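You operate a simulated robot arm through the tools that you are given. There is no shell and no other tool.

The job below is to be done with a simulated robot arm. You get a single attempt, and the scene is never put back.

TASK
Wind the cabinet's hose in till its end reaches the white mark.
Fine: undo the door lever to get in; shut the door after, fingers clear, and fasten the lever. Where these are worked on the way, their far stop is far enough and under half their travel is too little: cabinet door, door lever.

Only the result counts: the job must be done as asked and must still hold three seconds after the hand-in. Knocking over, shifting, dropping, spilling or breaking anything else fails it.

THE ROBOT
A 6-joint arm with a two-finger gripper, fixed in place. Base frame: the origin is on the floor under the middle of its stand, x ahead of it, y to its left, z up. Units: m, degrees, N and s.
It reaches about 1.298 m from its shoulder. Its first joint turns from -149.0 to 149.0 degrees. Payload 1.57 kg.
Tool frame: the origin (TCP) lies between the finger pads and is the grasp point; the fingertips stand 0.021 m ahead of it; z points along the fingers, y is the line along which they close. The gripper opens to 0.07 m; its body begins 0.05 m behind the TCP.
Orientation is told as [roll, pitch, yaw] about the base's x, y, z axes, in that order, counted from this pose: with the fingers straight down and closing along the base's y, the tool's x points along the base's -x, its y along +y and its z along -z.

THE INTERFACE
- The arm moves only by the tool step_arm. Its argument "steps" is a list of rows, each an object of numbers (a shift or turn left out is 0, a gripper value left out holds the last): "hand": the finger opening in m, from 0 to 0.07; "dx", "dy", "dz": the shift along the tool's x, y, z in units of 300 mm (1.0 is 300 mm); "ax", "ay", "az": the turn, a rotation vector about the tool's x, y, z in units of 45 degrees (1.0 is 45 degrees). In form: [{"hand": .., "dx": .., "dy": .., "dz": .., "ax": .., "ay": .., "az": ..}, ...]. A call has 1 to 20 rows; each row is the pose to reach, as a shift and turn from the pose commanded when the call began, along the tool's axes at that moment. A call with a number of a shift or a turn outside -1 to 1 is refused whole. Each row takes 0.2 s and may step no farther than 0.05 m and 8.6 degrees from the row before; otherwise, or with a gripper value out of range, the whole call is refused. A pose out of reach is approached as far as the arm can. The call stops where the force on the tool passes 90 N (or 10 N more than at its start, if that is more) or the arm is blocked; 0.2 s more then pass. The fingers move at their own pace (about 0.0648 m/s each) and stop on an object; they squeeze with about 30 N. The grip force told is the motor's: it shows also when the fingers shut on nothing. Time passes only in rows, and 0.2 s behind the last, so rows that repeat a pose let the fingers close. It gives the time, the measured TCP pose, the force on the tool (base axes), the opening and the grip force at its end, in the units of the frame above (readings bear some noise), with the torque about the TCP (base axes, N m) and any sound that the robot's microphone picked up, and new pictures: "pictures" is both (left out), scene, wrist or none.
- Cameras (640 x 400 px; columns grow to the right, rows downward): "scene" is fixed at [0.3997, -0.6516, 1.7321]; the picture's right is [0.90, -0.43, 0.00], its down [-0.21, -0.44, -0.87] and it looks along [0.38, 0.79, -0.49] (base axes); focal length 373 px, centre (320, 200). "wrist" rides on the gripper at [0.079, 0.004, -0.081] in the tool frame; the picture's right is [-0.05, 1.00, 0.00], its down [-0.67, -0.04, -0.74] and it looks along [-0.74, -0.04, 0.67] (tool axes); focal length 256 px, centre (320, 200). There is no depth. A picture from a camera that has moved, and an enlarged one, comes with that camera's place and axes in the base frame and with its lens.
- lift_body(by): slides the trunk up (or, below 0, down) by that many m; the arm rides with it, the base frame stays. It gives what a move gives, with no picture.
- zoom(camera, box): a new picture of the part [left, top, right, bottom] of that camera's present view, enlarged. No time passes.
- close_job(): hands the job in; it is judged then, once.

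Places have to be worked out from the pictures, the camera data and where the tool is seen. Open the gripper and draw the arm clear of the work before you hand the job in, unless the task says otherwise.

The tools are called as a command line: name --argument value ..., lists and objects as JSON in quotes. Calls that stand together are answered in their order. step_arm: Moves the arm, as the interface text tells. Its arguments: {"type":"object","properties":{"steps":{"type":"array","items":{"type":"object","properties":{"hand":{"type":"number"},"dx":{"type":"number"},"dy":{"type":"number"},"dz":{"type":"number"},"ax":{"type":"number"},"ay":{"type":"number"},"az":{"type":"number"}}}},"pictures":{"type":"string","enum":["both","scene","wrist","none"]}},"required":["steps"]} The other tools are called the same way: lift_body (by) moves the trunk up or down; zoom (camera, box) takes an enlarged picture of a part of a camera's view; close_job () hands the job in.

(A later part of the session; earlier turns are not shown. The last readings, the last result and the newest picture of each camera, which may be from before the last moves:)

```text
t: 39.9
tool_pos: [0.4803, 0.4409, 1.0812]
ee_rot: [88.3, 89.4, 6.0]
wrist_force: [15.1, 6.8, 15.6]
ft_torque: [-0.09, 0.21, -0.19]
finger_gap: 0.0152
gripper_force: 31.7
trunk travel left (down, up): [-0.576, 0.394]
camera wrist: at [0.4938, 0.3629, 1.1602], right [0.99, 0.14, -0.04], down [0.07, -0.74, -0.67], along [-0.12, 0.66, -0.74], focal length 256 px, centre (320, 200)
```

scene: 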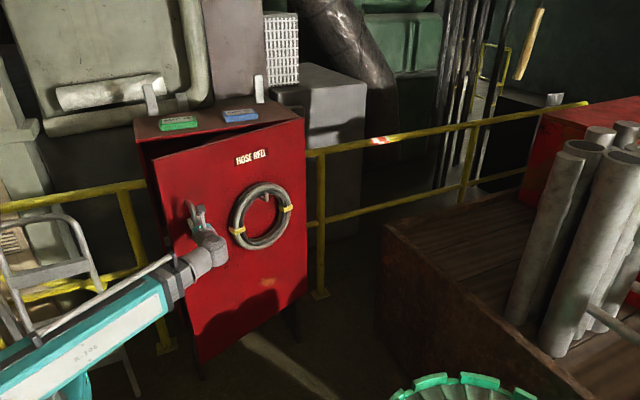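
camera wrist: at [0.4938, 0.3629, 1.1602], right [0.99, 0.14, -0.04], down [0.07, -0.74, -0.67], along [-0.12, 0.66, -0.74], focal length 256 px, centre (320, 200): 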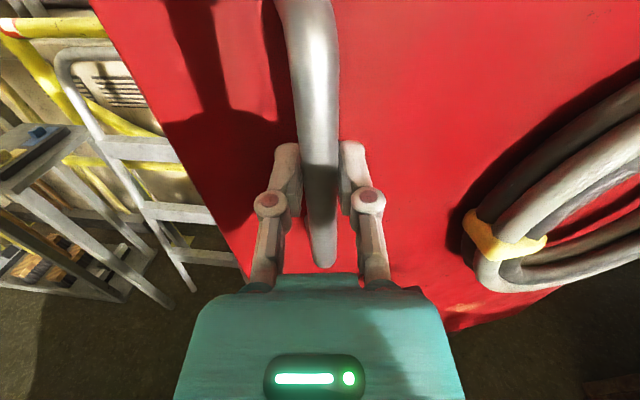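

The door is about 21° open, and the side force suggests a hinge near x≈0.92. I'll continue along the corrected arc to roughly 45°.

step_arm --steps '[{"dy": 0.022, "dz": -0.068, "ax": 0.027}, {"dy": 0.055, "dz": -0.148, "ax": 0.053}, {"dy": 0.092, "dz": -0.225, "ax": 0.08}, {"dy": 0.133, "dz": -0.3, "ax": 0.107}, {"dy": 0.178, "dz": -0.374, "ax": 0.133}, {"dy": 0.227, "dz": -0.444, "ax": 0.16}, {"dy": 0.279, "dz": -0.513, "ax": 0.187}, {"dy": 0.335, "dz": -0.578, "ax": 0.213}]' --pictures "both"

```text
t: 41.7
tool_pos: [0.5972, 0.2818, 1.0801]
ee_rot: [67.5, 89.1, -4.7]
wrist_force: [-13.8, -15.4, -14.2]
ft_torque: [0.44, 0.38, 0.1]
finger_gap: 0.015
gripper_force: 32.5
trunk travel left (down, up): [-0.576, 0.394]
camera wrist: at [0.6262, 0.2061, 1.16], right [0.95, 0.3, -0.04], down [0.2, -0.72, -0.66], along [-0.23, 0.62, -0.75], focal length 256 px, centre (320, 200)
```

scene: 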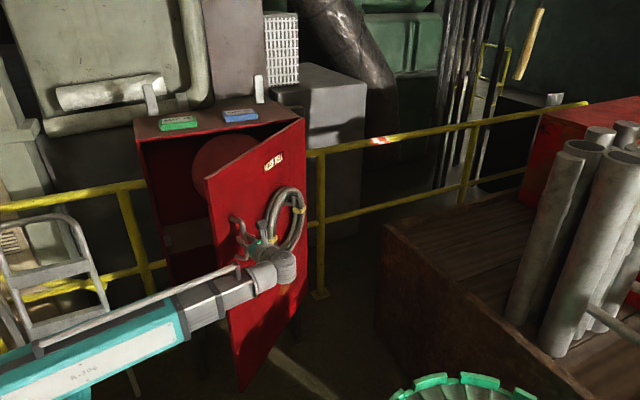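
wrist: 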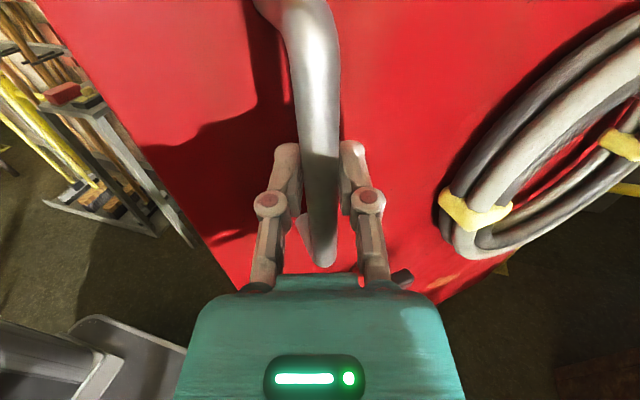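

The door is about 43° open and the forces are only mild and radial. I'll refine the hinge to roughly (0.945, 0.668) and carry on to about 63°.

step_arm --steps '[{"dy": 0.05, "dz": -0.076, "ax": 0.025}, {"dy": 0.102, "dz": -0.15, "ax": 0.05}, {"dy": 0.158, "dz": -0.221, "ax": 0.075}, {"dy": 0.217, "dz": -0.29, "ax": 0.1}, {"dy": 0.28, "dz": -0.355, "ax": 0.125}, {"dy": 0.347, "dz": -0.416, "ax": 0.15}, {"dy": 0.416, "dz": -0.474, "ax": 0.175}]' --pictures "both"

```text
t: 43.3
tool_pos: [0.762, 0.182, 1.0809]
ee_rot: [88.2, 89.2, 23.7]
wrist_force: [-10.6, -28.9, 3.5]
ft_torque: [0.28, 0.44, 0.08]
finger_gap: 0.0151
gripper_force: 32.2
out of reach, approached as far as the arm can: row 4, 6, 7
trunk travel left (down, up): [-0.576, 0.394]
camera wrist: at [0.7998, 0.1103, 1.1617], right [0.9, 0.43, -0.04], down [0.3, -0.68, -0.67], along [-0.31, 0.59, -0.74], focal length 256 px, centre (320, 200)
```

scene: 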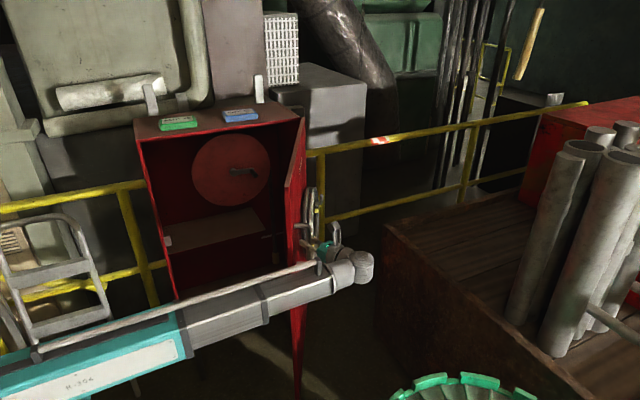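
wrist: 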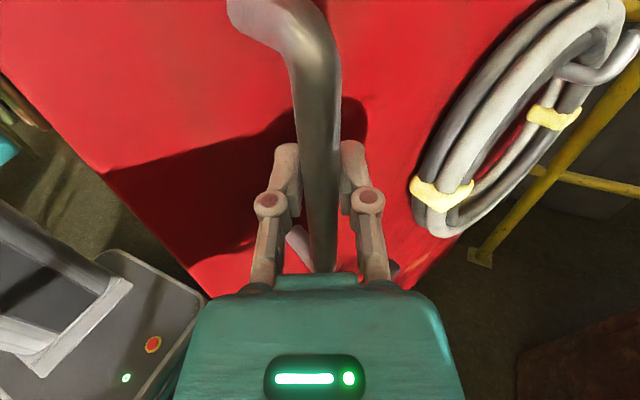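

The door is about 63° open and I can see a red reel disc with a crank inside. I'll zoom in.

zoom --camera "scene" --box '[130, 100, 330, 310]'

zoom --camera "scene" --box '[180, 120, 290, 210]'

zoom --camera "scene" --box '[150, 200, 310, 310]'

```text
1.90 times, centred on (230, 205) of scene
camera zoom: at [0.3997, -0.6516, 1.7321], right [0.9, -0.43, 0.0], down [-0.21, -0.44, -0.87], along [0.38, 0.79, -0.49], focal length 711 px, centre (491, 190)
```

zoom: 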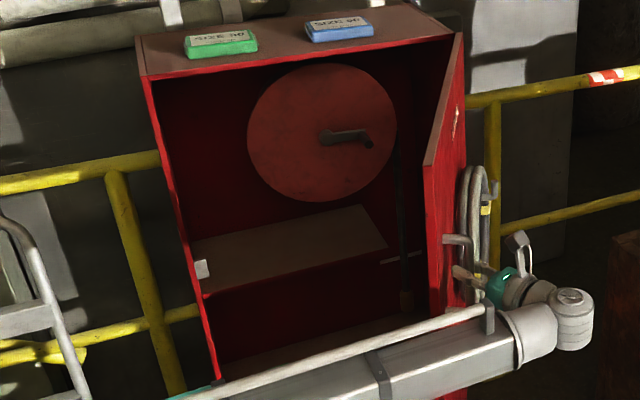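

```text
4.44 times, centred on (235, 165) of scene
camera zoom: at [0.3997, -0.6516, 1.7321], right [0.9, -0.43, 0.0], down [-0.21, -0.44, -0.87], along [0.38, 0.79, -0.49], focal length 1659 px, centre (698, 356)
```

zoom: 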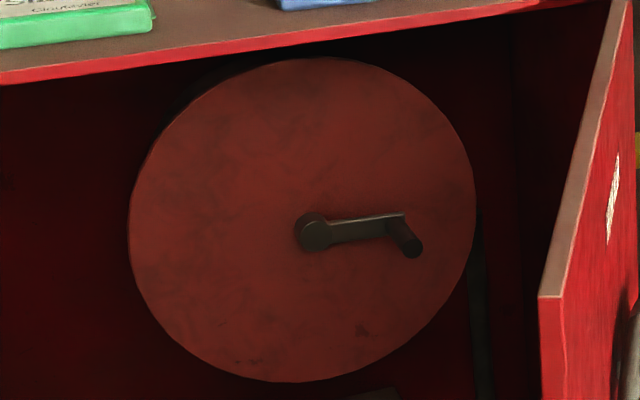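

```text
3.64 times, centred on (230, 255) of scene
camera zoom: at [0.3997, -0.6516, 1.7321], right [0.9, -0.43, 0.0], down [-0.21, -0.44, -0.87], along [0.38, 0.79, -0.49], focal length 1357 px, centre (647, 0)
```

zoom: 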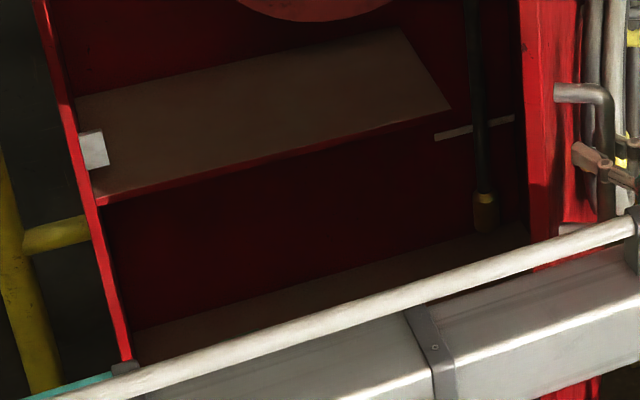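

Inside there is a reel with a crank at about (0.68→0.76, z≈1.08), a hose hanging at the right and a white line on the back wall. The door needs to be wider for access, so I'll carry on pulling the handle to about 80°.

step_arm --steps '[{"dy": 0.036, "dz": -0.036, "ax": -0.009}, {"dy": 0.071, "dz": -0.07, "ax": -0.018}, {"dy": 0.105, "dz": -0.1, "ax": -0.027}, {"dy": 0.139, "dz": -0.128, "ax": -0.036}, {"dy": 0.209, "dz": -0.183, "ax": -0.054}, {"dy": 0.282, "dz": -0.234, "ax": -0.072}, {"dy": 0.358, "dz": -0.282, "ax": -0.09}]' --pictures "both"

```text
t: 44.9
tool_pos: [0.8958, 0.1536, 1.0811]
ee_rot: [83.9, 89.2, 15.2]
wrist_force: [-1.9, -24.1, 3.2]
ft_torque: [0.32, 0.35, -0.05]
finger_gap: 0.0148
gripper_force: 32.1
trunk travel left (down, up): [-0.576, 0.394]
camera wrist: at [0.9292, 0.0789, 1.1608], right [0.93, 0.36, -0.04], down [0.25, -0.7, -0.67], along [-0.27, 0.61, -0.75], focal length 256 px, centre (320, 200)
```

scene: 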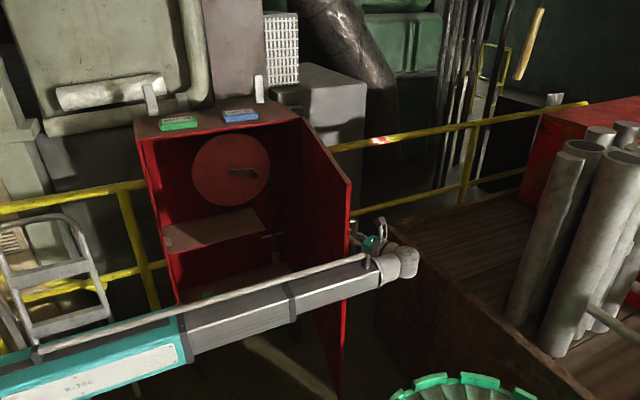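
wrist: 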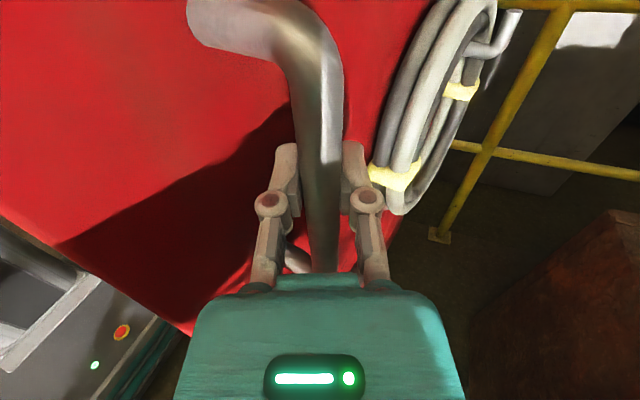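

The door is about 80° open, which gives good access. I'll release gently (small opening so the left finger doesn't push the door) and back off.

step_arm --steps '[{"hand": 0.03}, {"hand": 0.03}, {"dz": -0.1, "hand": 0.03}, {"dz": -0.22, "hand": 0.03}, {"dz": -0.36, "hand": 0.03}]' --pictures "both"

```text
t: 46.1
tool_pos: [0.9375, 0.0793, 1.0794]
ee_rot: [67.3, 89.2, -3.1]
wrist_force: [-0.3, -0.1, -0.6]
ft_torque: [0.02, 0.01, -0.01]
finger_gap: 0.0302
gripper_force: 0.0
out of reach, approached as far as the arm can: row 4, 5
trunk travel left (down, up): [-0.576, 0.394]
camera wrist: at [0.9676, 0.004, 1.1598], right [0.94, 0.33, -0.04], down [0.22, -0.72, -0.66], along [-0.25, 0.62, -0.75], focal length 256 px, centre (320, 200)
```

scene: 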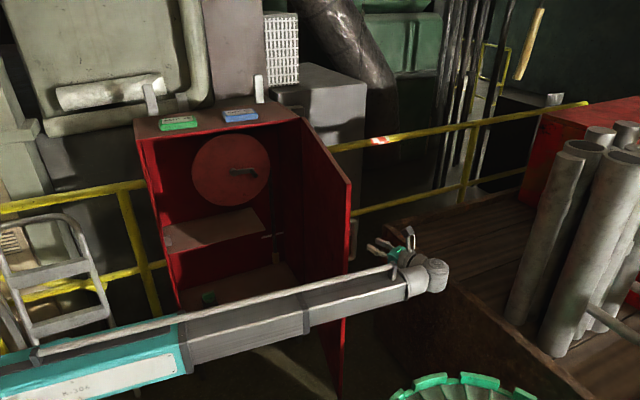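
wrist: 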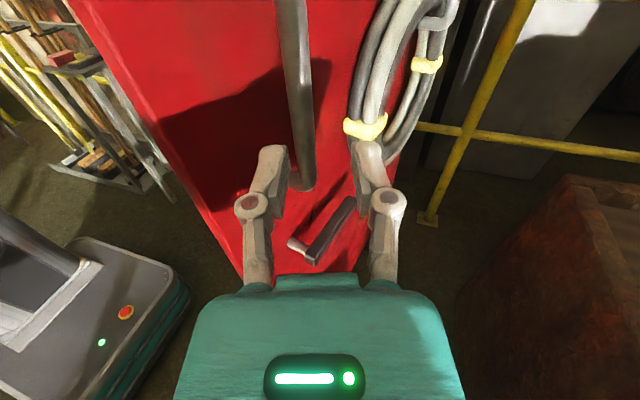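

The hand is free of the handle. I'll swing it out around the door's free edge (around (0.84, 0.09)) to the robot side, straightening the yaw on the way.

step_arm --steps '[{"dy": -0.038, "dz": -0.084, "ax": -0.108}, {"dy": -0.077, "dz": -0.168, "ax": -0.216}, {"dy": -0.115, "dz": -0.251, "ax": -0.323}, {"dy": -0.153, "dz": -0.335, "ax": -0.431}, {"dy": -0.289, "dz": -0.287, "ax": -0.431}, {"dy": -0.425, "dz": -0.239, "ax": -0.431}, {"dy": -0.561, "dz": -0.191, "ax": -0.431}, {"dy": -0.697, "dz": -0.143, "ax": -0.431}, {"dy": -0.833, "dz": -0.095, "ax": -0.431}, {"dy": -0.97, "dz": -0.047, "ax": -0.431}]' --pictures "both"

```text
t: 48.3
tool_pos: [0.6708, -0.0418, 1.0805]
ee_rot: [81.2, 89.2, -6.7]
wrist_force: [0.9, 0.2, 0.7]
ft_torque: [-0.02, -0.02, 0.01]
finger_gap: 0.0298
gripper_force: 0.1
out of reach, approached as far as the arm can: row 10
trunk travel left (down, up): [-0.576, 0.394]
camera wrist: at [0.678, -0.1212, 1.1603], right [1.0, 0.03, -0.04], down [0.0, -0.75, -0.67], along [-0.05, 0.66, -0.75], focal length 256 px, centre (320, 200)
```

scene: 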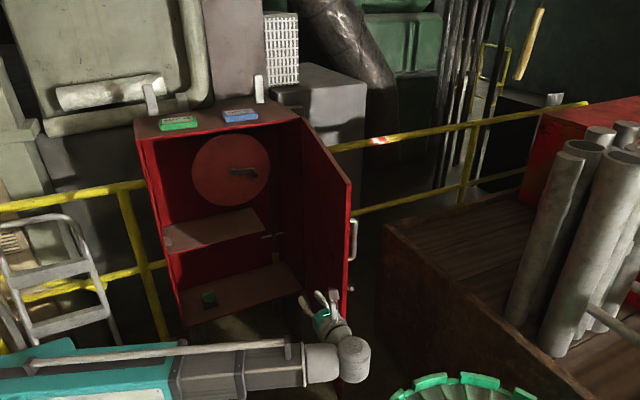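
wrist: 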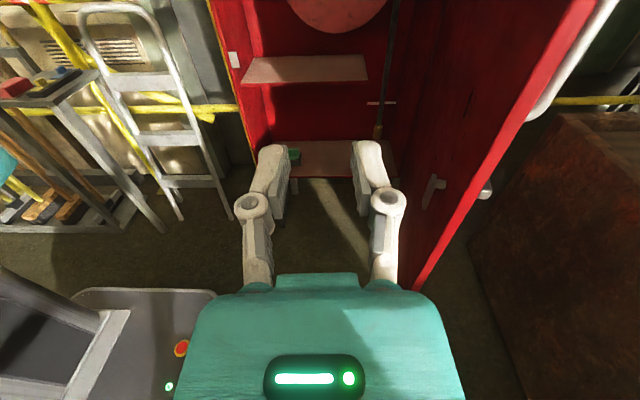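

I now have a good view of the interior from the wrist camera. I'll zoom on the reel, hose end and white mark.

zoom --camera "wrist" --box '[330, 0, 430, 150]'

zoom --camera "scene" --box '[180, 120, 300, 200]'

zoom --camera "scene" --box '[225, 200, 315, 300]'

```text
2.67 times, centred on (380, 75) of wrist
camera zoom: at [0.678, -0.1212, 1.1603], right [1.0, 0.03, -0.04], down [0.0, -0.75, -0.67], along [-0.05, 0.66, -0.75], focal length 683 px, centre (160, 533)
```

zoom: 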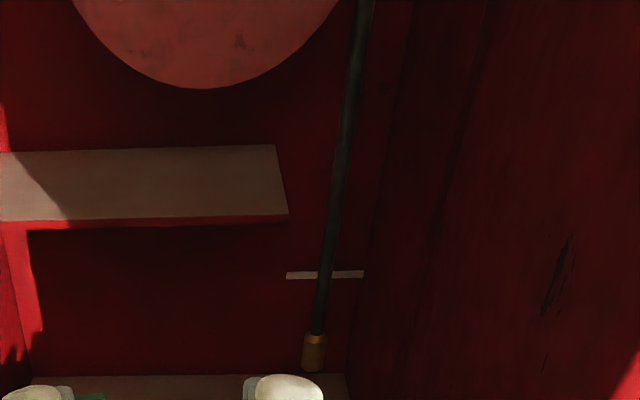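

```text
5.00 times, centred on (240, 160) of scene
camera zoom: at [0.3997, -0.6516, 1.7321], right [0.9, -0.43, 0.0], down [-0.21, -0.44, -0.87], along [0.38, 0.79, -0.49], focal length 1866 px, centre (720, 400)
```

zoom: 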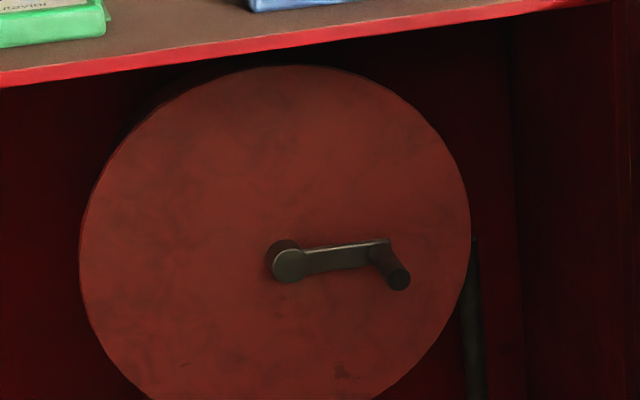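

```text
4.00 times, centred on (270, 250) of scene
camera zoom: at [0.3997, -0.6516, 1.7321], right [0.9, -0.43, 0.0], down [-0.21, -0.44, -0.87], along [0.38, 0.79, -0.49], focal length 1493 px, centre (520, 0)
```

zoom: 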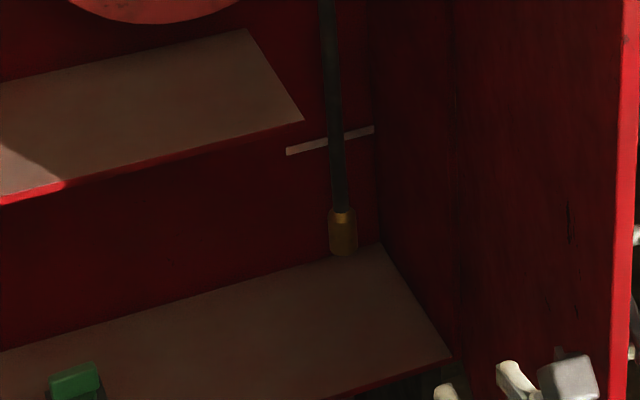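

Triangulating, the mark is at about (0.90, 0.98, 0.57) and the hose tip at about z≈0.38, so it needs to rise roughly 0.19 m. The hose hangs on the reel's right side, so the crank must go counterclockwise (up from 3 o'clock). I'll move in front of the reel to locate the crank exactly.

step_arm --steps '[{"dz": 0.14, "dy": 0.01, "ax": -0.01}, {"dz": 0.28, "dy": 0.03, "ax": -0.02}, {"dz": 0.42, "dy": 0.05, "ax": -0.03}, {"dz": 0.56, "dy": 0.07, "ax": -0.04}, {"dz": 0.7, "dy": 0.09, "ax": -0.04}, {"dz": 0.84, "dy": 0.11, "ax": -0.04}, {"dz": 0.98, "dy": 0.13, "ax": -0.04}]' --pictures "none"

step_arm --steps '[{"dz": 0.14}, {"dz": 0.28}, {"dz": 0.35}]' --pictures "both"

```text
t: 49.9
tool_pos: [0.7004, 0.253, 1.08]
ee_rot: [87.7, 89.2, -2.2]
wrist_force: [-0.3, -0.5, 0.2]
ft_torque: [0.02, 0.0, -0.05]
finger_gap: 0.0301
gripper_force: 0.1
trunk travel left (down, up): [-0.576, 0.394]
```

```text
t: 50.7
tool_pos: [0.7007, 0.3563, 1.082]
ee_rot: [91.5, 89.2, 1.6]
wrist_force: [-0.1, -0.6, -0.4]
ft_torque: [0.01, 0.03, 0.0]
finger_gap: 0.0302
gripper_force: 0.0
trunk travel left (down, up): [-0.576, 0.394]
camera wrist: at [0.7043, 0.2763, 1.1605], right [1.0, 0.0, -0.04], down [-0.02, -0.74, -0.67], along [-0.03, 0.67, -0.74], focal length 256 px, centre (320, 200)
```

scene: 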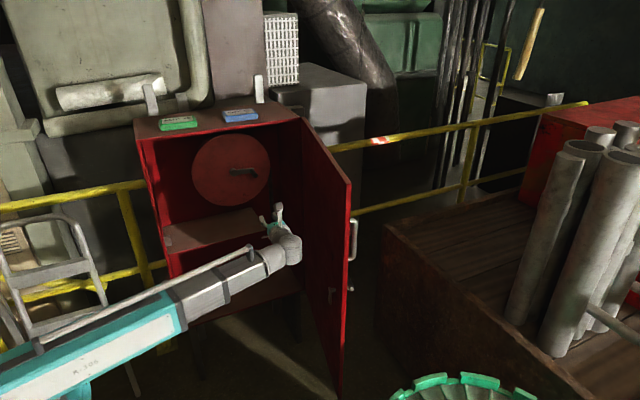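
wrist: 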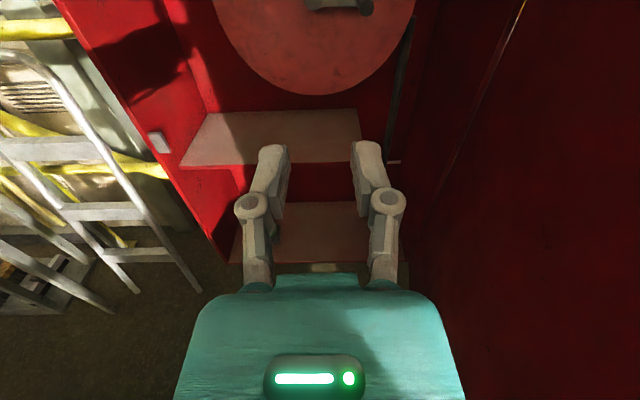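

Peg tip triangulates to about (0.762, 0.707, 1.072). I'll raise the trunk a bit to get the crank better into the wrist view and confirm.

lift_body --by 0.12

step_arm --steps '[{"dz": 0.05}]' --pictures "wrist"

zoom --camera "wrist" --box '[260, 0, 440, 110]'

zoom --camera "scene" --box '[200, 140, 300, 220]'

```text
t: 52.2
tool_pos: [0.7019, 0.3561, 1.1999]
ee_rot: [91.6, 89.2, 1.8]
wrist_force: [0.6, 0.2, 0.7]
ft_torque: [-0.01, 0.02, -0.03]
finger_gap: 0.03
gripper_force: 0.0
trunk travel left (down, up): [-0.696, 0.274]
```

```text
t: 52.6
tool_pos: [0.7018, 0.3707, 1.2015]
ee_rot: [89.5, 89.3, -0.3]
wrist_force: [-0.3, 0.0, 0.6]
ft_torque: [-0.02, -0.02, -0.01]
finger_gap: 0.03
gripper_force: 0.1
trunk travel left (down, up): [-0.696, 0.274]
camera wrist: at [0.7046, 0.2908, 1.2804], right [1.0, 0.0, -0.04], down [-0.02, -0.75, -0.67], along [-0.03, 0.67, -0.74], focal length 256 px, centre (320, 200)
```

wrist: 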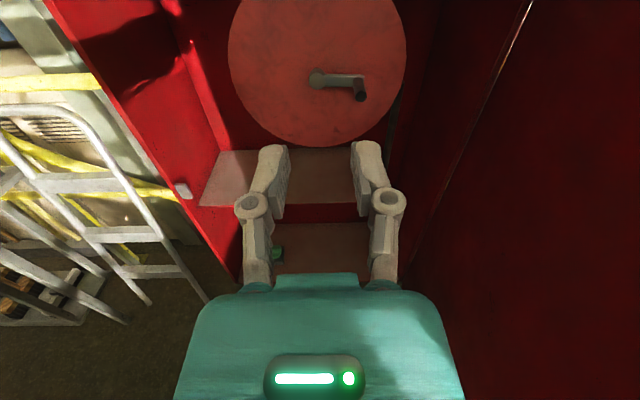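

```text
3.56 times, centred on (350, 55) of wrist
camera zoom: at [0.7046, 0.2908, 1.2804], right [1.0, 0.0, -0.04], down [-0.02, -0.75, -0.67], along [-0.03, 0.67, -0.74], focal length 910 px, centre (213, 716)
```

zoom: 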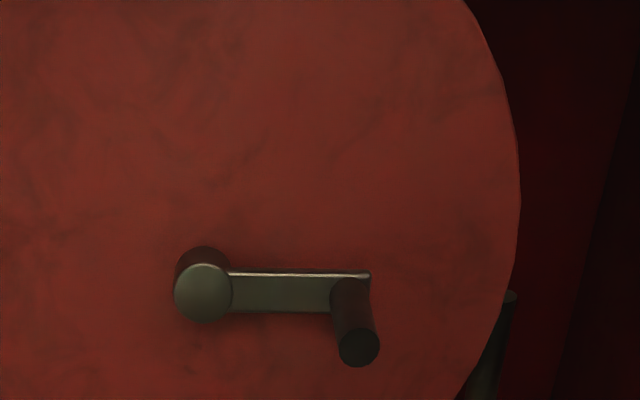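

```text
5.00 times, centred on (250, 180) of scene
camera zoom: at [0.3997, -0.6516, 1.7321], right [0.9, -0.43, 0.0], down [-0.21, -0.44, -0.87], along [0.38, 0.79, -0.49], focal length 1866 px, centre (670, 300)
```

zoom: 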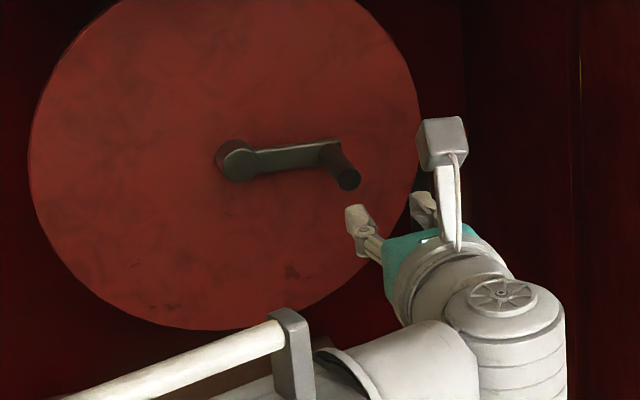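

Hub is at (0.690, 0.773, 1.075), peg axis at (0.766, z≈1.073) from y 0.72 to 0.77, radius about 76 mm. I'll roll the hand 90° so one finger lies under the peg and one over it, so that trunk lift turns the crank, and line up in x.

step_arm --steps '[{"az": -0.17, "dy": 0.035}, {"az": -0.34, "dy": 0.07}, {"az": -0.51, "dy": 0.105}, {"az": -0.68, "dy": 0.14}, {"az": -0.84, "dy": 0.175}, {"az": -1.0, "dy": 0.213}]' --pictures "none"

step_arm --steps '[{"az": -0.17}, {"az": -0.34}, {"az": -0.51}, {"az": -0.68}, {"az": -0.84}, {"az": -1.0, "hand": 0.05}]' --pictures "none"

lift_body --by -0.128

step_arm --steps '[{"dz": 0.14}, {"dz": 0.28}, {"dz": 0.42}, {"dz": 0.56}, {"dz": 0.7}, {"dz": 0.85}]' --pictures "both"

```text
t: 54.0
tool_pos: [0.7649, 0.3719, 1.2002]
ee_rot: [90.0, 44.0, 0.3]
wrist_force: [-0.1, 0.0, -0.2]
ft_torque: [-0.01, 0.01, 0.02]
finger_gap: 0.0301
gripper_force: 0.0
trunk travel left (down, up): [-0.696, 0.274]
```

```text
t: 55.4
tool_pos: [0.7651, 0.3728, 1.2]
ee_rot: [90.1, -0.8, 0.1]
wrist_force: [0.3, -0.2, -0.1]
ft_torque: [-0.02, 0.0, 0.02]
finger_gap: 0.0501
gripper_force: 0.1
trunk travel left (down, up): [-0.696, 0.274]
```

```text
t: 57.0
tool_pos: [0.7645, 0.3721, 1.0747]
ee_rot: [90.1, -0.8, 0.1]
wrist_force: [-0.7, -0.7, 0.1]
ft_torque: [0.02, -0.03, 0.02]
finger_gap: 0.0496
gripper_force: 0.1
trunk travel left (down, up): [-0.568, 0.402]
```

```text
t: 58.4
tool_pos: [0.7649, 0.6281, 1.0738]
ee_rot: [90.1, -0.7, 0.1]
wrist_force: [0.4, -0.8, -0.2]
ft_torque: [-0.01, 0.0, 0.0]
finger_gap: 0.0497
gripper_force: 0.0
trunk travel left (down, up): [-0.568, 0.402]
camera wrist: at [0.6853, 0.5473, 1.0765], right [0.04, 0.0, 1.0], down [0.67, -0.74, -0.03], along [0.74, 0.67, -0.03], focal length 256 px, centre (320, 200)
```

scene: 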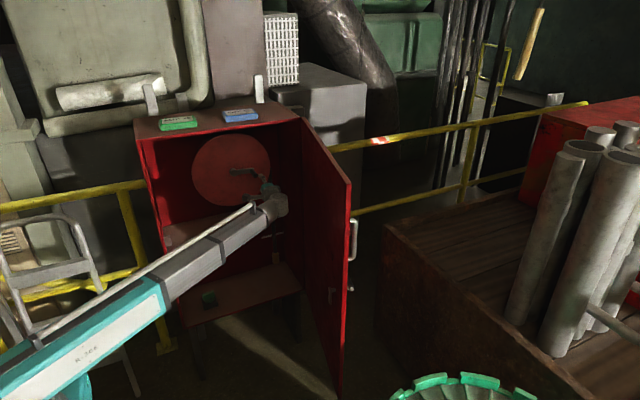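
wrist: 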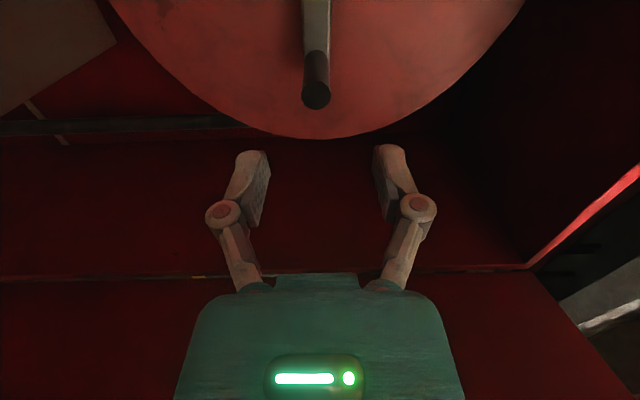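

The peg is centred between the upper and lower fingers. I'll advance so the peg lies between the pads, short of the crank arm.

step_arm --steps '[{"dz": 0.09, "dx": -0.005}, {"dz": 0.18, "dx": -0.01}, {"dz": 0.27, "dx": -0.01}, {"dz": 0.35, "dx": -0.01}]' --pictures "both"

zoom --camera "scene" --box '[200, 140, 300, 220]'

```text
t: 59.4
tool_pos: [0.7665, 0.7307, 1.074]
ee_rot: [90.1, -0.7, 0.0]
wrist_force: [0.5, -0.6, 0.0]
ft_torque: [-0.04, 0.01, 0.03]
finger_gap: 0.0499
gripper_force: 0.1
trunk travel left (down, up): [-0.568, 0.402]
camera wrist: at [0.6882, 0.6496, 1.0764], right [0.04, 0.0, 1.0], down [0.67, -0.74, -0.03], along [0.74, 0.67, -0.03], focal length 256 px, centre (320, 200)
```

scene: 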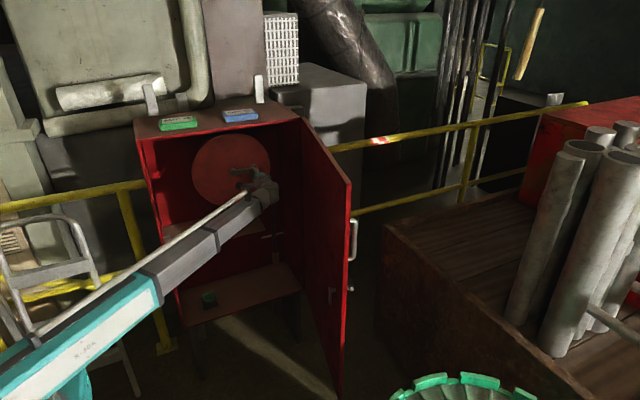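
wrist: 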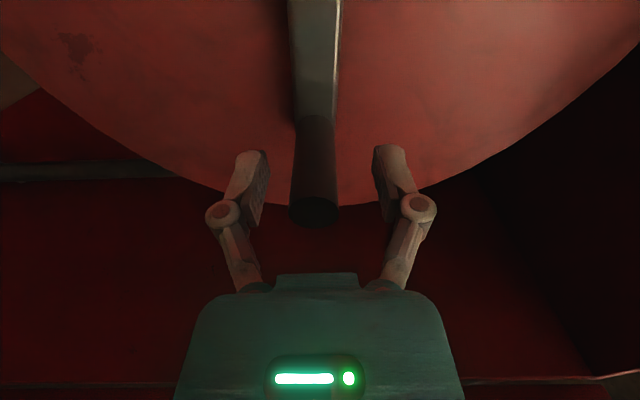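

```text
5.00 times, centred on (250, 180) of scene
camera zoom: at [0.3997, -0.6516, 1.7321], right [0.9, -0.43, 0.0], down [-0.21, -0.44, -0.87], along [0.38, 0.79, -0.49], focal length 1866 px, centre (670, 300)
```

zoom: 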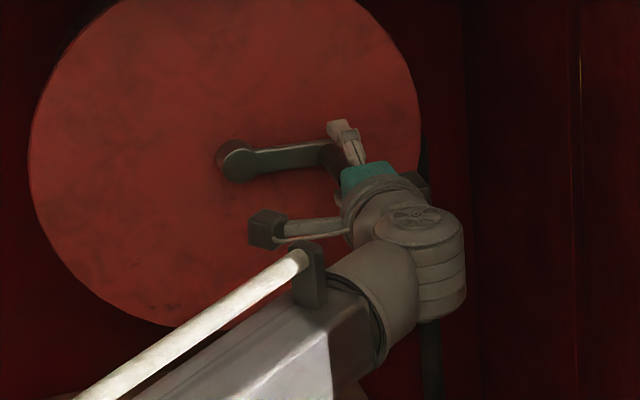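

The peg is well between the pads. I'll narrow to a loose 0.028 m straddle, then lift the trunk 2 cm as a first turn.

step_arm --steps '[{"hand": 0.028}, {"hand": 0.028}, {"hand": 0.028}]' --pictures "none"

lift_body --by 0.02

step_arm --steps '[{"hand": 0.028}]' --pictures "both"

zoom --camera "scene" --box '[200, 140, 320, 300]'

```text
t: 60.2
tool_pos: [0.7673, 0.7301, 1.0727]
ee_rot: [90.1, -0.8, 0.2]
wrist_force: [0.1, -0.2, -0.9]
ft_torque: [0.0, 0.0, 0.02]
finger_gap: 0.0278
gripper_force: 0.0
trunk travel left (down, up): [-0.568, 0.402]
```

```text
t: 60.9
tool_pos: [0.7674, 0.7333, 1.0889]
ee_rot: [89.8, -0.8, 0.3]
wrist_force: [-5.9, 5.5, -30.8]
ft_torque: [-0.32, 0.08, 0.16]
finger_gap: 0.0473
gripper_force: 14.1
trunk travel left (down, up): [-0.588, 0.382]
```

```text
t: 61.2
tool_pos: [0.7691, 0.7329, 1.0895]
ee_rot: [89.7, -0.8, 0.3]
wrist_force: [-7.7, 7.4, -31.5]
ft_torque: [-0.29, 0.09, 0.4]
finger_gap: 0.0474
gripper_force: 14.2
trunk travel left (down, up): [-0.588, 0.382]
camera wrist: at [0.6888, 0.6525, 1.0927], right [0.04, 0.0, 1.0], down [0.67, -0.74, -0.02], along [0.74, 0.67, -0.03], focal length 256 px, centre (320, 200)
```

scene: 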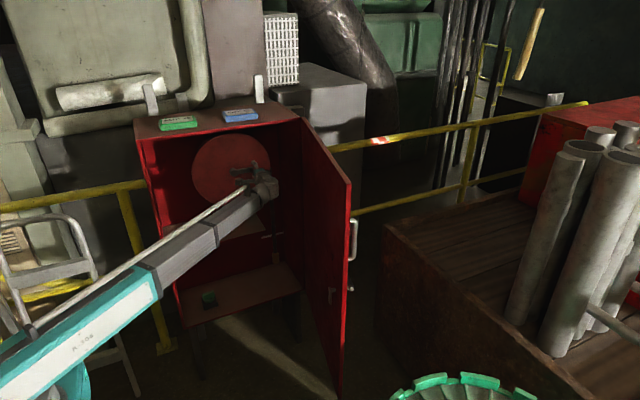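
wrist: 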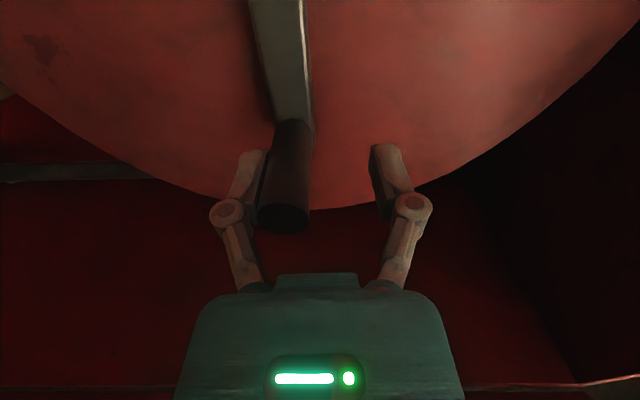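

```text
2.50 times, centred on (260, 220) of scene
camera zoom: at [0.3997, -0.6516, 1.7321], right [0.9, -0.43, 0.0], down [-0.21, -0.44, -0.87], along [0.38, 0.79, -0.49], focal length 933 px, centre (470, 150)
```

zoom: 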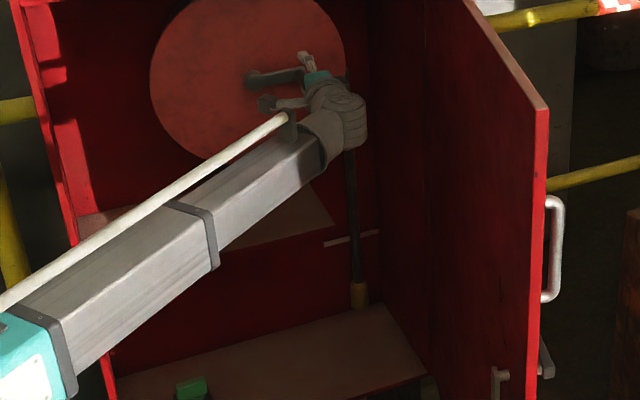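

The fingers were simply forced apart (gap 0.047) while the peg rose only ~3 mm; the crank resists with about 30 N. I'll switch to pushing with closed, rigid fingers from below: lower, back off, and roll the hand upright.

lift_body --by -0.02

step_arm --steps '[{"hand": 0.05}, {"hand": 0.05, "dz": -0.1}, {"hand": 0.05, "dz": -0.22}, {"hand": 0.05, "dz": -0.33}]' --pictures "wrist"

zoom --camera "scene" --box '[200, 140, 320, 300]'

```text
t: 61.9
tool_pos: [0.7666, 0.7307, 1.0741]
ee_rot: [90.2, -0.7, 0.1]
wrist_force: [-0.2, 1.0, 0.1]
ft_torque: [-0.06, 0.01, -0.01]
finger_gap: 0.028
gripper_force: 0.0
trunk travel left (down, up): [-0.568, 0.402]
```

```text
t: 62.9
tool_pos: [0.7689, 0.6328, 1.0717]
ee_rot: [90.1, -0.8, 0.1]
wrist_force: [-0.5, -0.1, 0.6]
ft_torque: [0.0, 0.01, -0.02]
finger_gap: 0.0501
gripper_force: 0.0
trunk travel left (down, up): [-0.568, 0.402]
camera wrist: at [0.6896, 0.5518, 1.0764], right [0.04, 0.0, 1.0], down [0.67, -0.74, -0.03], along [0.74, 0.67, -0.03], focal length 256 px, centre (320, 200)
```

wrist: 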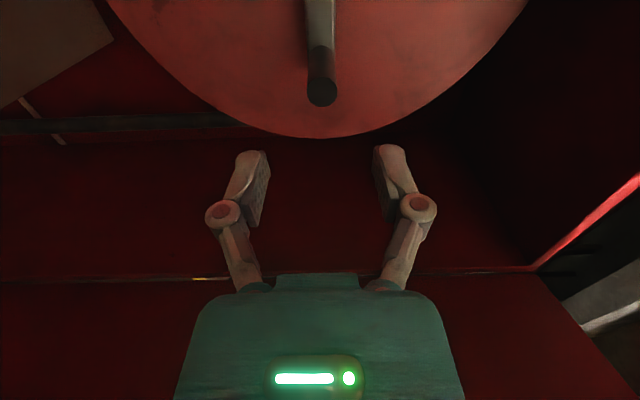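

```text
2.50 times, centred on (260, 220) of scene
camera zoom: at [0.3997, -0.6516, 1.7321], right [0.9, -0.43, 0.0], down [-0.21, -0.44, -0.87], along [0.38, 0.79, -0.49], focal length 933 px, centre (470, 150)
```

zoom: 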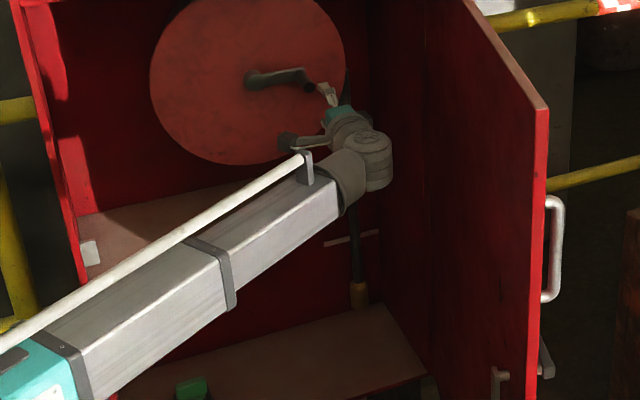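

The crank did move up about 3° and stayed there, so it turns with friction. I'll roll the hand upright, close the fingers and drop to just below the peg.

step_arm --steps '[{"az": 0.17, "hand": 0.0}, {"az": 0.34}, {"az": 0.51}, {"az": 0.68}, {"az": 0.84}, {"az": 1.0}]' --pictures "none"

step_arm --steps '[{"az": 0.17}, {"az": 0.34}, {"az": 0.51}, {"az": 0.68}, {"az": 0.84}, {"az": 1.0}]' --pictures "none"

lift_body --by -0.04

step_arm --steps '[{"dz": 0.05}, {"dz": 0.1}]' --pictures "both"

```text
t: 64.3
tool_pos: [0.7686, 0.6311, 1.0722]
ee_rot: [90.1, 44.4, 0.3]
wrist_force: [0.2, 1.2, 0.2]
ft_torque: [0.02, 0.02, 0.03]
finger_gap: 0.0
gripper_force: 28.7
trunk travel left (down, up): [-0.568, 0.402]
```

```text
t: 65.7
tool_pos: [0.7673, 0.6304, 1.0737]
ee_rot: [102.0, 89.3, 12.3]
wrist_force: [-0.7, 0.1, 0.3]
ft_torque: [0.0, 0.01, 0.0]
finger_gap: 0.0
gripper_force: 28.6
trunk travel left (down, up): [-0.568, 0.402]
```

```text
t: 66.5
tool_pos: [0.7677, 0.6301, 1.0336]
ee_rot: [100.3, 89.3, 10.5]
wrist_force: [-0.3, 0.4, 0.2]
ft_torque: [0.0, -0.01, 0.01]
finger_gap: 0.0003
gripper_force: 28.1
trunk travel left (down, up): [-0.528, 0.442]
```

```text
t: 67.2
tool_pos: [0.7677, 0.663, 1.0327]
ee_rot: [101.9, 89.2, 11.9]
wrist_force: [-0.7, -0.9, -0.5]
ft_torque: [0.0, 0.0, 0.02]
finger_gap: 0.0
gripper_force: 28.6
trunk travel left (down, up): [-0.528, 0.442]
camera wrist: at [0.7713, 0.5811, 1.1127], right [1.0, 0.0, -0.04], down [-0.02, -0.74, -0.67], along [-0.03, 0.67, -0.74], focal length 256 px, centre (320, 200)
```

scene: 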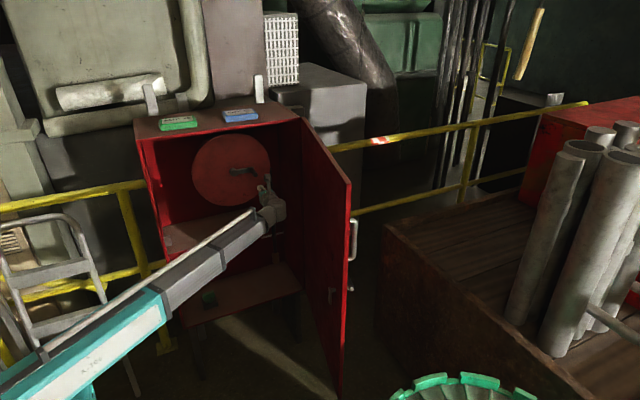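
wrist: 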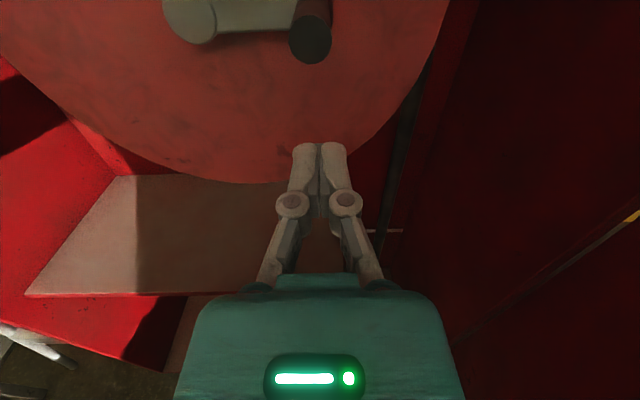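

The closed fingers are under and in line with the peg (peg at x≈0.7645, z≈1.074). I'll move in under the peg, then lift.

step_arm --steps '[{"dz": 0.08, "dy": -0.005}, {"dz": 0.16, "dy": -0.01}, {"dz": 0.245, "dy": -0.01}]' --pictures "none"

lift_body --by 0.03

step_arm --steps '[{"dz": 0.0}]' --pictures "wrist"

```text
t: 68.0
tool_pos: [0.7648, 0.7356, 1.0337]
ee_rot: [104.9, 89.3, 15.1]
wrist_force: [-0.3, 0.3, -0.3]
ft_torque: [-0.01, 0.0, 0.06]
finger_gap: 0.0
gripper_force: 28.6
trunk travel left (down, up): [-0.528, 0.442]
```

```text
t: 68.7
tool_pos: [0.7659, 0.7364, 1.0594]
ee_rot: [71.5, 89.0, -18.3]
wrist_force: [-12.6, -14.2, -50.4]
ft_torque: [0.81, -0.11, -0.09]
finger_gap: 0.0062
gripper_force: 29.1
trunk travel left (down, up): [-0.558, 0.412]
```

```text
t: 69.1
tool_pos: [0.7657, 0.7364, 1.0584]
ee_rot: [69.2, 88.9, -20.5]
wrist_force: [-12.6, -14.1, -51.9]
ft_torque: [0.45, -0.15, -0.06]
finger_gap: 0.006
gripper_force: 28.7
trunk travel left (down, up): [-0.558, 0.412]
camera wrist: at [0.77, 0.6566, 1.1381], right [1.0, 0.0, -0.04], down [-0.02, -0.75, -0.66], along [-0.03, 0.66, -0.75], focal length 256 px, centre (320, 200)
```

wrist: 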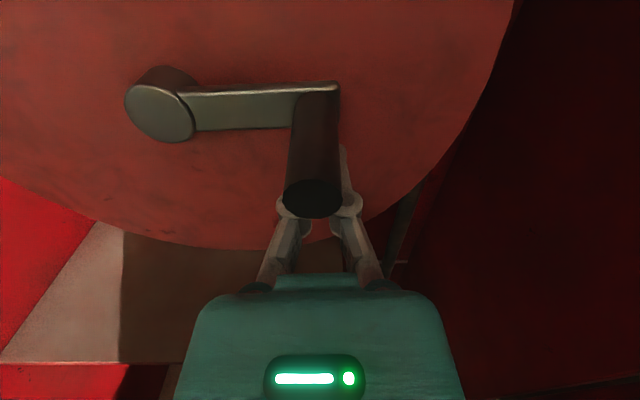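

The peg is wedging between the closed fingertips (gap 6 mm, 52 N). I'll drop slightly, shift so the peg rests on one finger only, and lift again.

lift_body --by -0.012

step_arm --steps '[{"dy": -0.02}, {"dy": -0.04}, {"dy": -0.04}]' --pictures "wrist"

lift_body --by 0.015

step_arm --steps '[{"dz": 0.0}]' --pictures "wrist"

```text
t: 69.7
tool_pos: [0.7658, 0.7344, 1.0525]
ee_rot: [111.7, 89.1, 21.8]
wrist_force: [-0.9, 0.2, -0.2]
ft_torque: [-0.02, -0.01, -0.02]
finger_gap: 0.0
gripper_force: 28.6
trunk travel left (down, up): [-0.546, 0.424]
```

```text
t: 70.5
tool_pos: [0.7522, 0.7342, 1.0519]
ee_rot: [104.6, 89.3, 14.7]
wrist_force: [0.8, -0.7, -0.5]
ft_torque: [-0.02, -0.01, -0.01]
finger_gap: 0.0001
gripper_force: 28.6
trunk travel left (down, up): [-0.546, 0.424]
camera wrist: at [0.7557, 0.654, 1.1308], right [1.0, 0.0, -0.04], down [-0.02, -0.74, -0.67], along [-0.03, 0.67, -0.74], focal length 256 px, centre (320, 200)
```

wrist: 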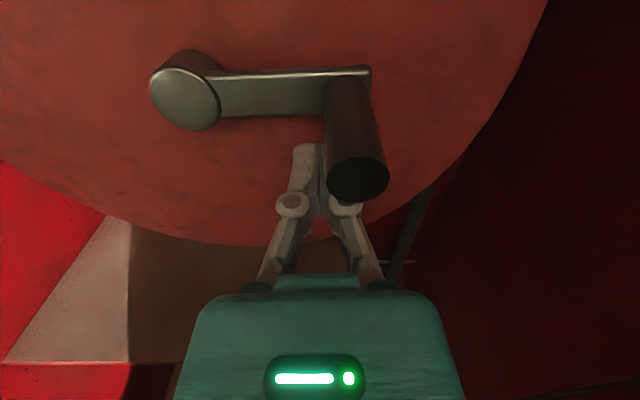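

```text
t: 71.2
tool_pos: [0.7522, 0.7342, 1.0577]
ee_rot: [52.8, 88.5, -36.7]
wrist_force: [-0.7, -0.8, -42.3]
ft_torque: [0.92, 0.42, -0.14]
finger_gap: 0.0
gripper_force: 29.0
trunk travel left (down, up): [-0.56, 0.41]
stopped: the force on the tool passed its limit at 93 N (the readings are from after the stop); the commanded pose is now the measured one
```

```text
t: 71.7
tool_pos: [0.7526, 0.7362, 1.0574]
ee_rot: [54.8, 88.6, -34.8]
wrist_force: [0.0, -2.6, -43.6]
ft_torque: [1.01, 0.45, -0.18]
finger_gap: 0.0
gripper_force: 28.2
trunk travel left (down, up): [-0.56, 0.41]
camera wrist: at [0.7558, 0.6555, 1.1384], right [1.0, 0.01, -0.03], down [-0.02, -0.75, -0.66], along [-0.03, 0.66, -0.75], focal length 256 px, centre (320, 200)
```

wrist: 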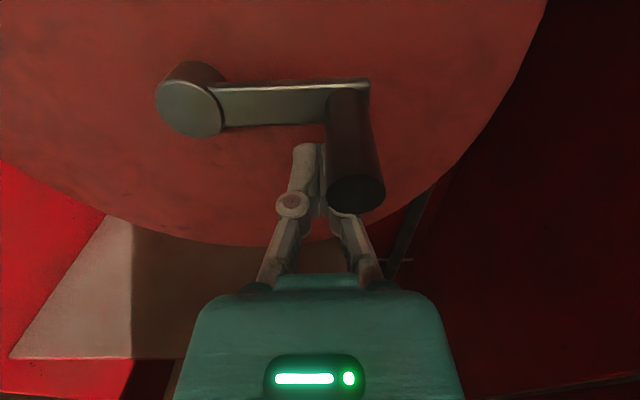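

The crank is blocked upward (93 N with no motion). I'll back off and test the other direction by pressing the peg down from above.

lift_body --by -0.02

step_arm --steps '[{"dz": -0.1}, {"dz": -0.2}, {"dz": -0.25, "dy": 0.02}]' --pictures "none"

lift_body --by 0.075

step_arm --steps '[{"dz": 0.0}]' --pictures "both"

zoom --camera "scene" --box '[200, 140, 320, 300]'

```text
t: 72.3
tool_pos: [0.7485, 0.7323, 1.0426]
ee_rot: [71.0, 88.8, -18.7]
wrist_force: [0.1, 0.1, 0.7]
ft_torque: [0.01, 0.01, 0.0]
finger_gap: 0.0
gripper_force: 28.1
trunk travel left (down, up): [-0.54, 0.43]
```

```text
t: 73.1
tool_pos: [0.7574, 0.6577, 1.0435]
ee_rot: [72.4, 88.8, -17.1]
wrist_force: [-0.1, 0.4, 0.1]
ft_torque: [-0.01, 0.03, -0.04]
finger_gap: 0.0001
gripper_force: 28.3
trunk travel left (down, up): [-0.54, 0.43]
```

```text
t: 74.2
tool_pos: [0.7569, 0.6577, 1.1181]
ee_rot: [72.2, 88.9, -17.4]
wrist_force: [-0.2, -0.7, -0.4]
ft_torque: [0.01, -0.04, -0.01]
finger_gap: 0.0
gripper_force: 28.3
trunk travel left (down, up): [-0.615, 0.355]
```

```text
t: 74.6
tool_pos: [0.7567, 0.6568, 1.1181]
ee_rot: [72.4, 88.8, -17.2]
wrist_force: [0.0, -0.4, -0.1]
ft_torque: [0.01, 0.01, 0.02]
finger_gap: 0.0001
gripper_force: 28.6
trunk travel left (down, up): [-0.615, 0.355]
camera wrist: at [0.7604, 0.5775, 1.1983], right [1.0, 0.01, -0.03], down [-0.02, -0.75, -0.66], along [-0.03, 0.66, -0.75], focal length 256 px, centre (320, 200)
```

scene: 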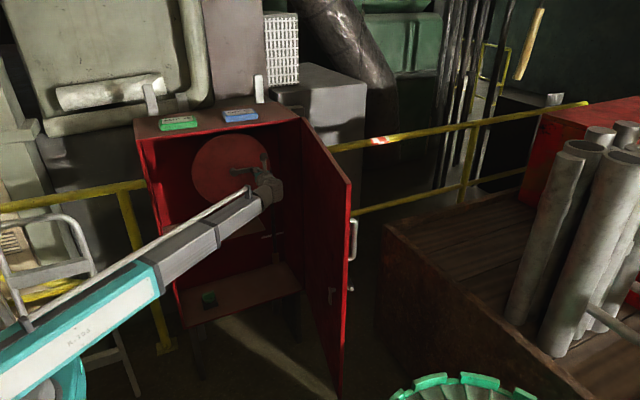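
wrist: 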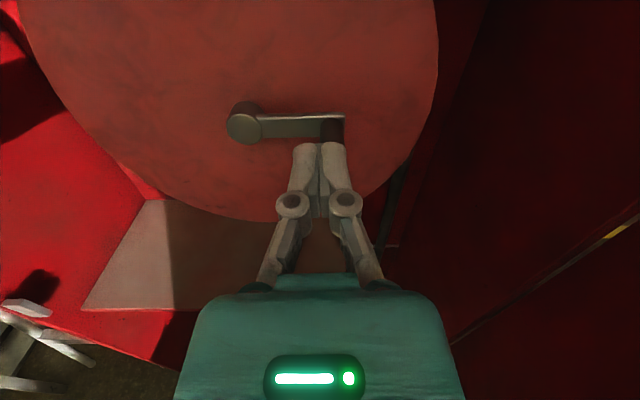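

```text
2.50 times, centred on (260, 220) of scene
camera zoom: at [0.3997, -0.6516, 1.7321], right [0.9, -0.43, 0.0], down [-0.21, -0.44, -0.87], along [0.38, 0.79, -0.49], focal length 933 px, centre (470, 150)
```

zoom: 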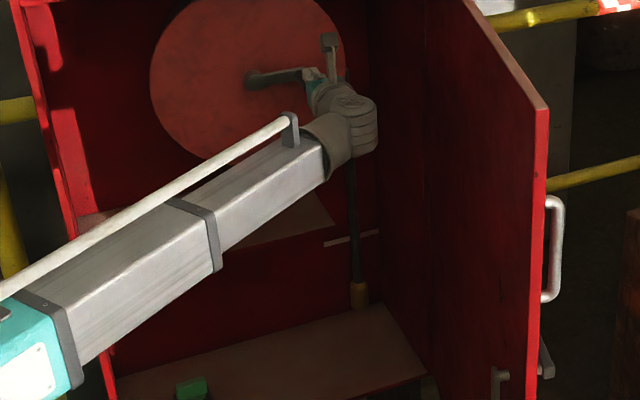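

I'm above the peg now. I'll advance over it and press down with the trunk in small amounts, watching force.

step_arm --steps '[{"dz": 0.09}, {"dz": 0.18}, {"dz": 0.255}]' --pictures "none"

lift_body --by -0.03

step_arm --steps '[{"dz": 0.0}]' --pictures "wrist"

```text
t: 75.4
tool_pos: [0.7561, 0.7351, 1.1195]
ee_rot: [73.8, 88.8, -15.7]
wrist_force: [0.8, 0.2, 0.1]
ft_torque: [-0.01, 0.02, 0.01]
finger_gap: 0.0
gripper_force: 28.0
trunk travel left (down, up): [-0.615, 0.355]
```

```text
t: 76.2
tool_pos: [0.756, 0.7337, 1.0894]
ee_rot: [73.9, 88.9, -15.5]
wrist_force: [-0.4, 0.5, -0.6]
ft_torque: [-0.03, -0.04, -0.02]
finger_gap: 0.0
gripper_force: 28.6
trunk travel left (down, up): [-0.585, 0.385]
```

```text
t: 76.6
tool_pos: [0.7553, 0.7333, 1.0887]
ee_rot: [74.0, 88.8, -15.6]
wrist_force: [-0.1, -0.7, 0.0]
ft_torque: [0.02, 0.0, 0.01]
finger_gap: 0.0001
gripper_force: 29.1
trunk travel left (down, up): [-0.585, 0.385]
camera wrist: at [0.7588, 0.6538, 1.1684], right [1.0, 0.01, -0.03], down [-0.02, -0.75, -0.66], along [-0.03, 0.66, -0.75], focal length 256 px, centre (320, 200)
```

wrist: 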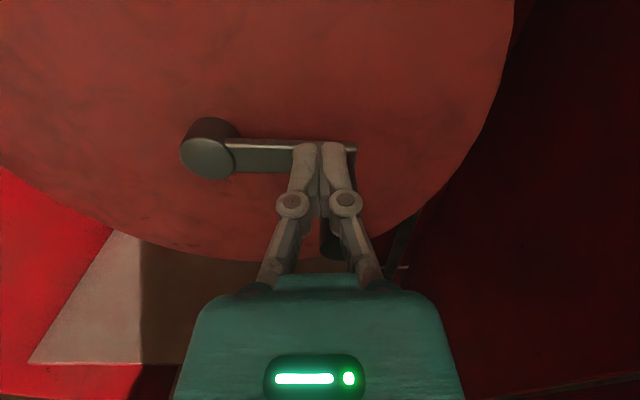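

No contact yet, so I'll lower further.

lift_body --by -0.012

step_arm --steps '[{"dz": 0.0}]' --pictures "wrist"

```text
t: 77.2
tool_pos: [0.7555, 0.7335, 1.0758]
ee_rot: [73.8, 88.7, -15.7]
wrist_force: [-0.3, 0.6, 0.1]
ft_torque: [0.02, 0.0, 0.02]
finger_gap: 0.0003
gripper_force: 28.7
trunk travel left (down, up): [-0.573, 0.397]
```

```text
t: 77.6
tool_pos: [0.7561, 0.734, 1.0768]
ee_rot: [74.0, 88.8, -15.5]
wrist_force: [-0.5, 0.5, -0.1]
ft_torque: [0.01, 0.0, -0.02]
finger_gap: 0.0
gripper_force: 28.7
trunk travel left (down, up): [-0.573, 0.397]
camera wrist: at [0.7588, 0.6537, 1.1564], right [1.0, 0.01, -0.03], down [-0.02, -0.75, -0.66], along [-0.03, 0.66, -0.75], focal length 256 px, centre (320, 200)
```

wrist: 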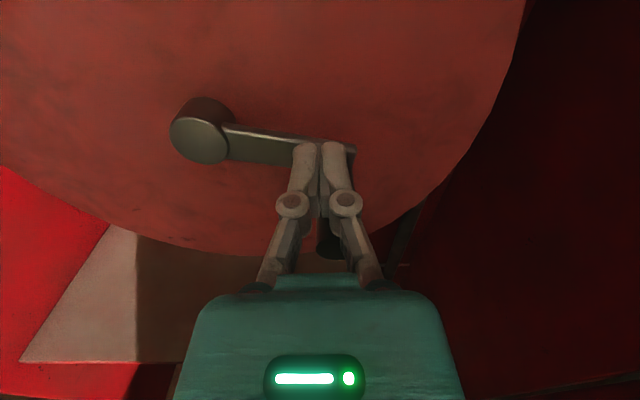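

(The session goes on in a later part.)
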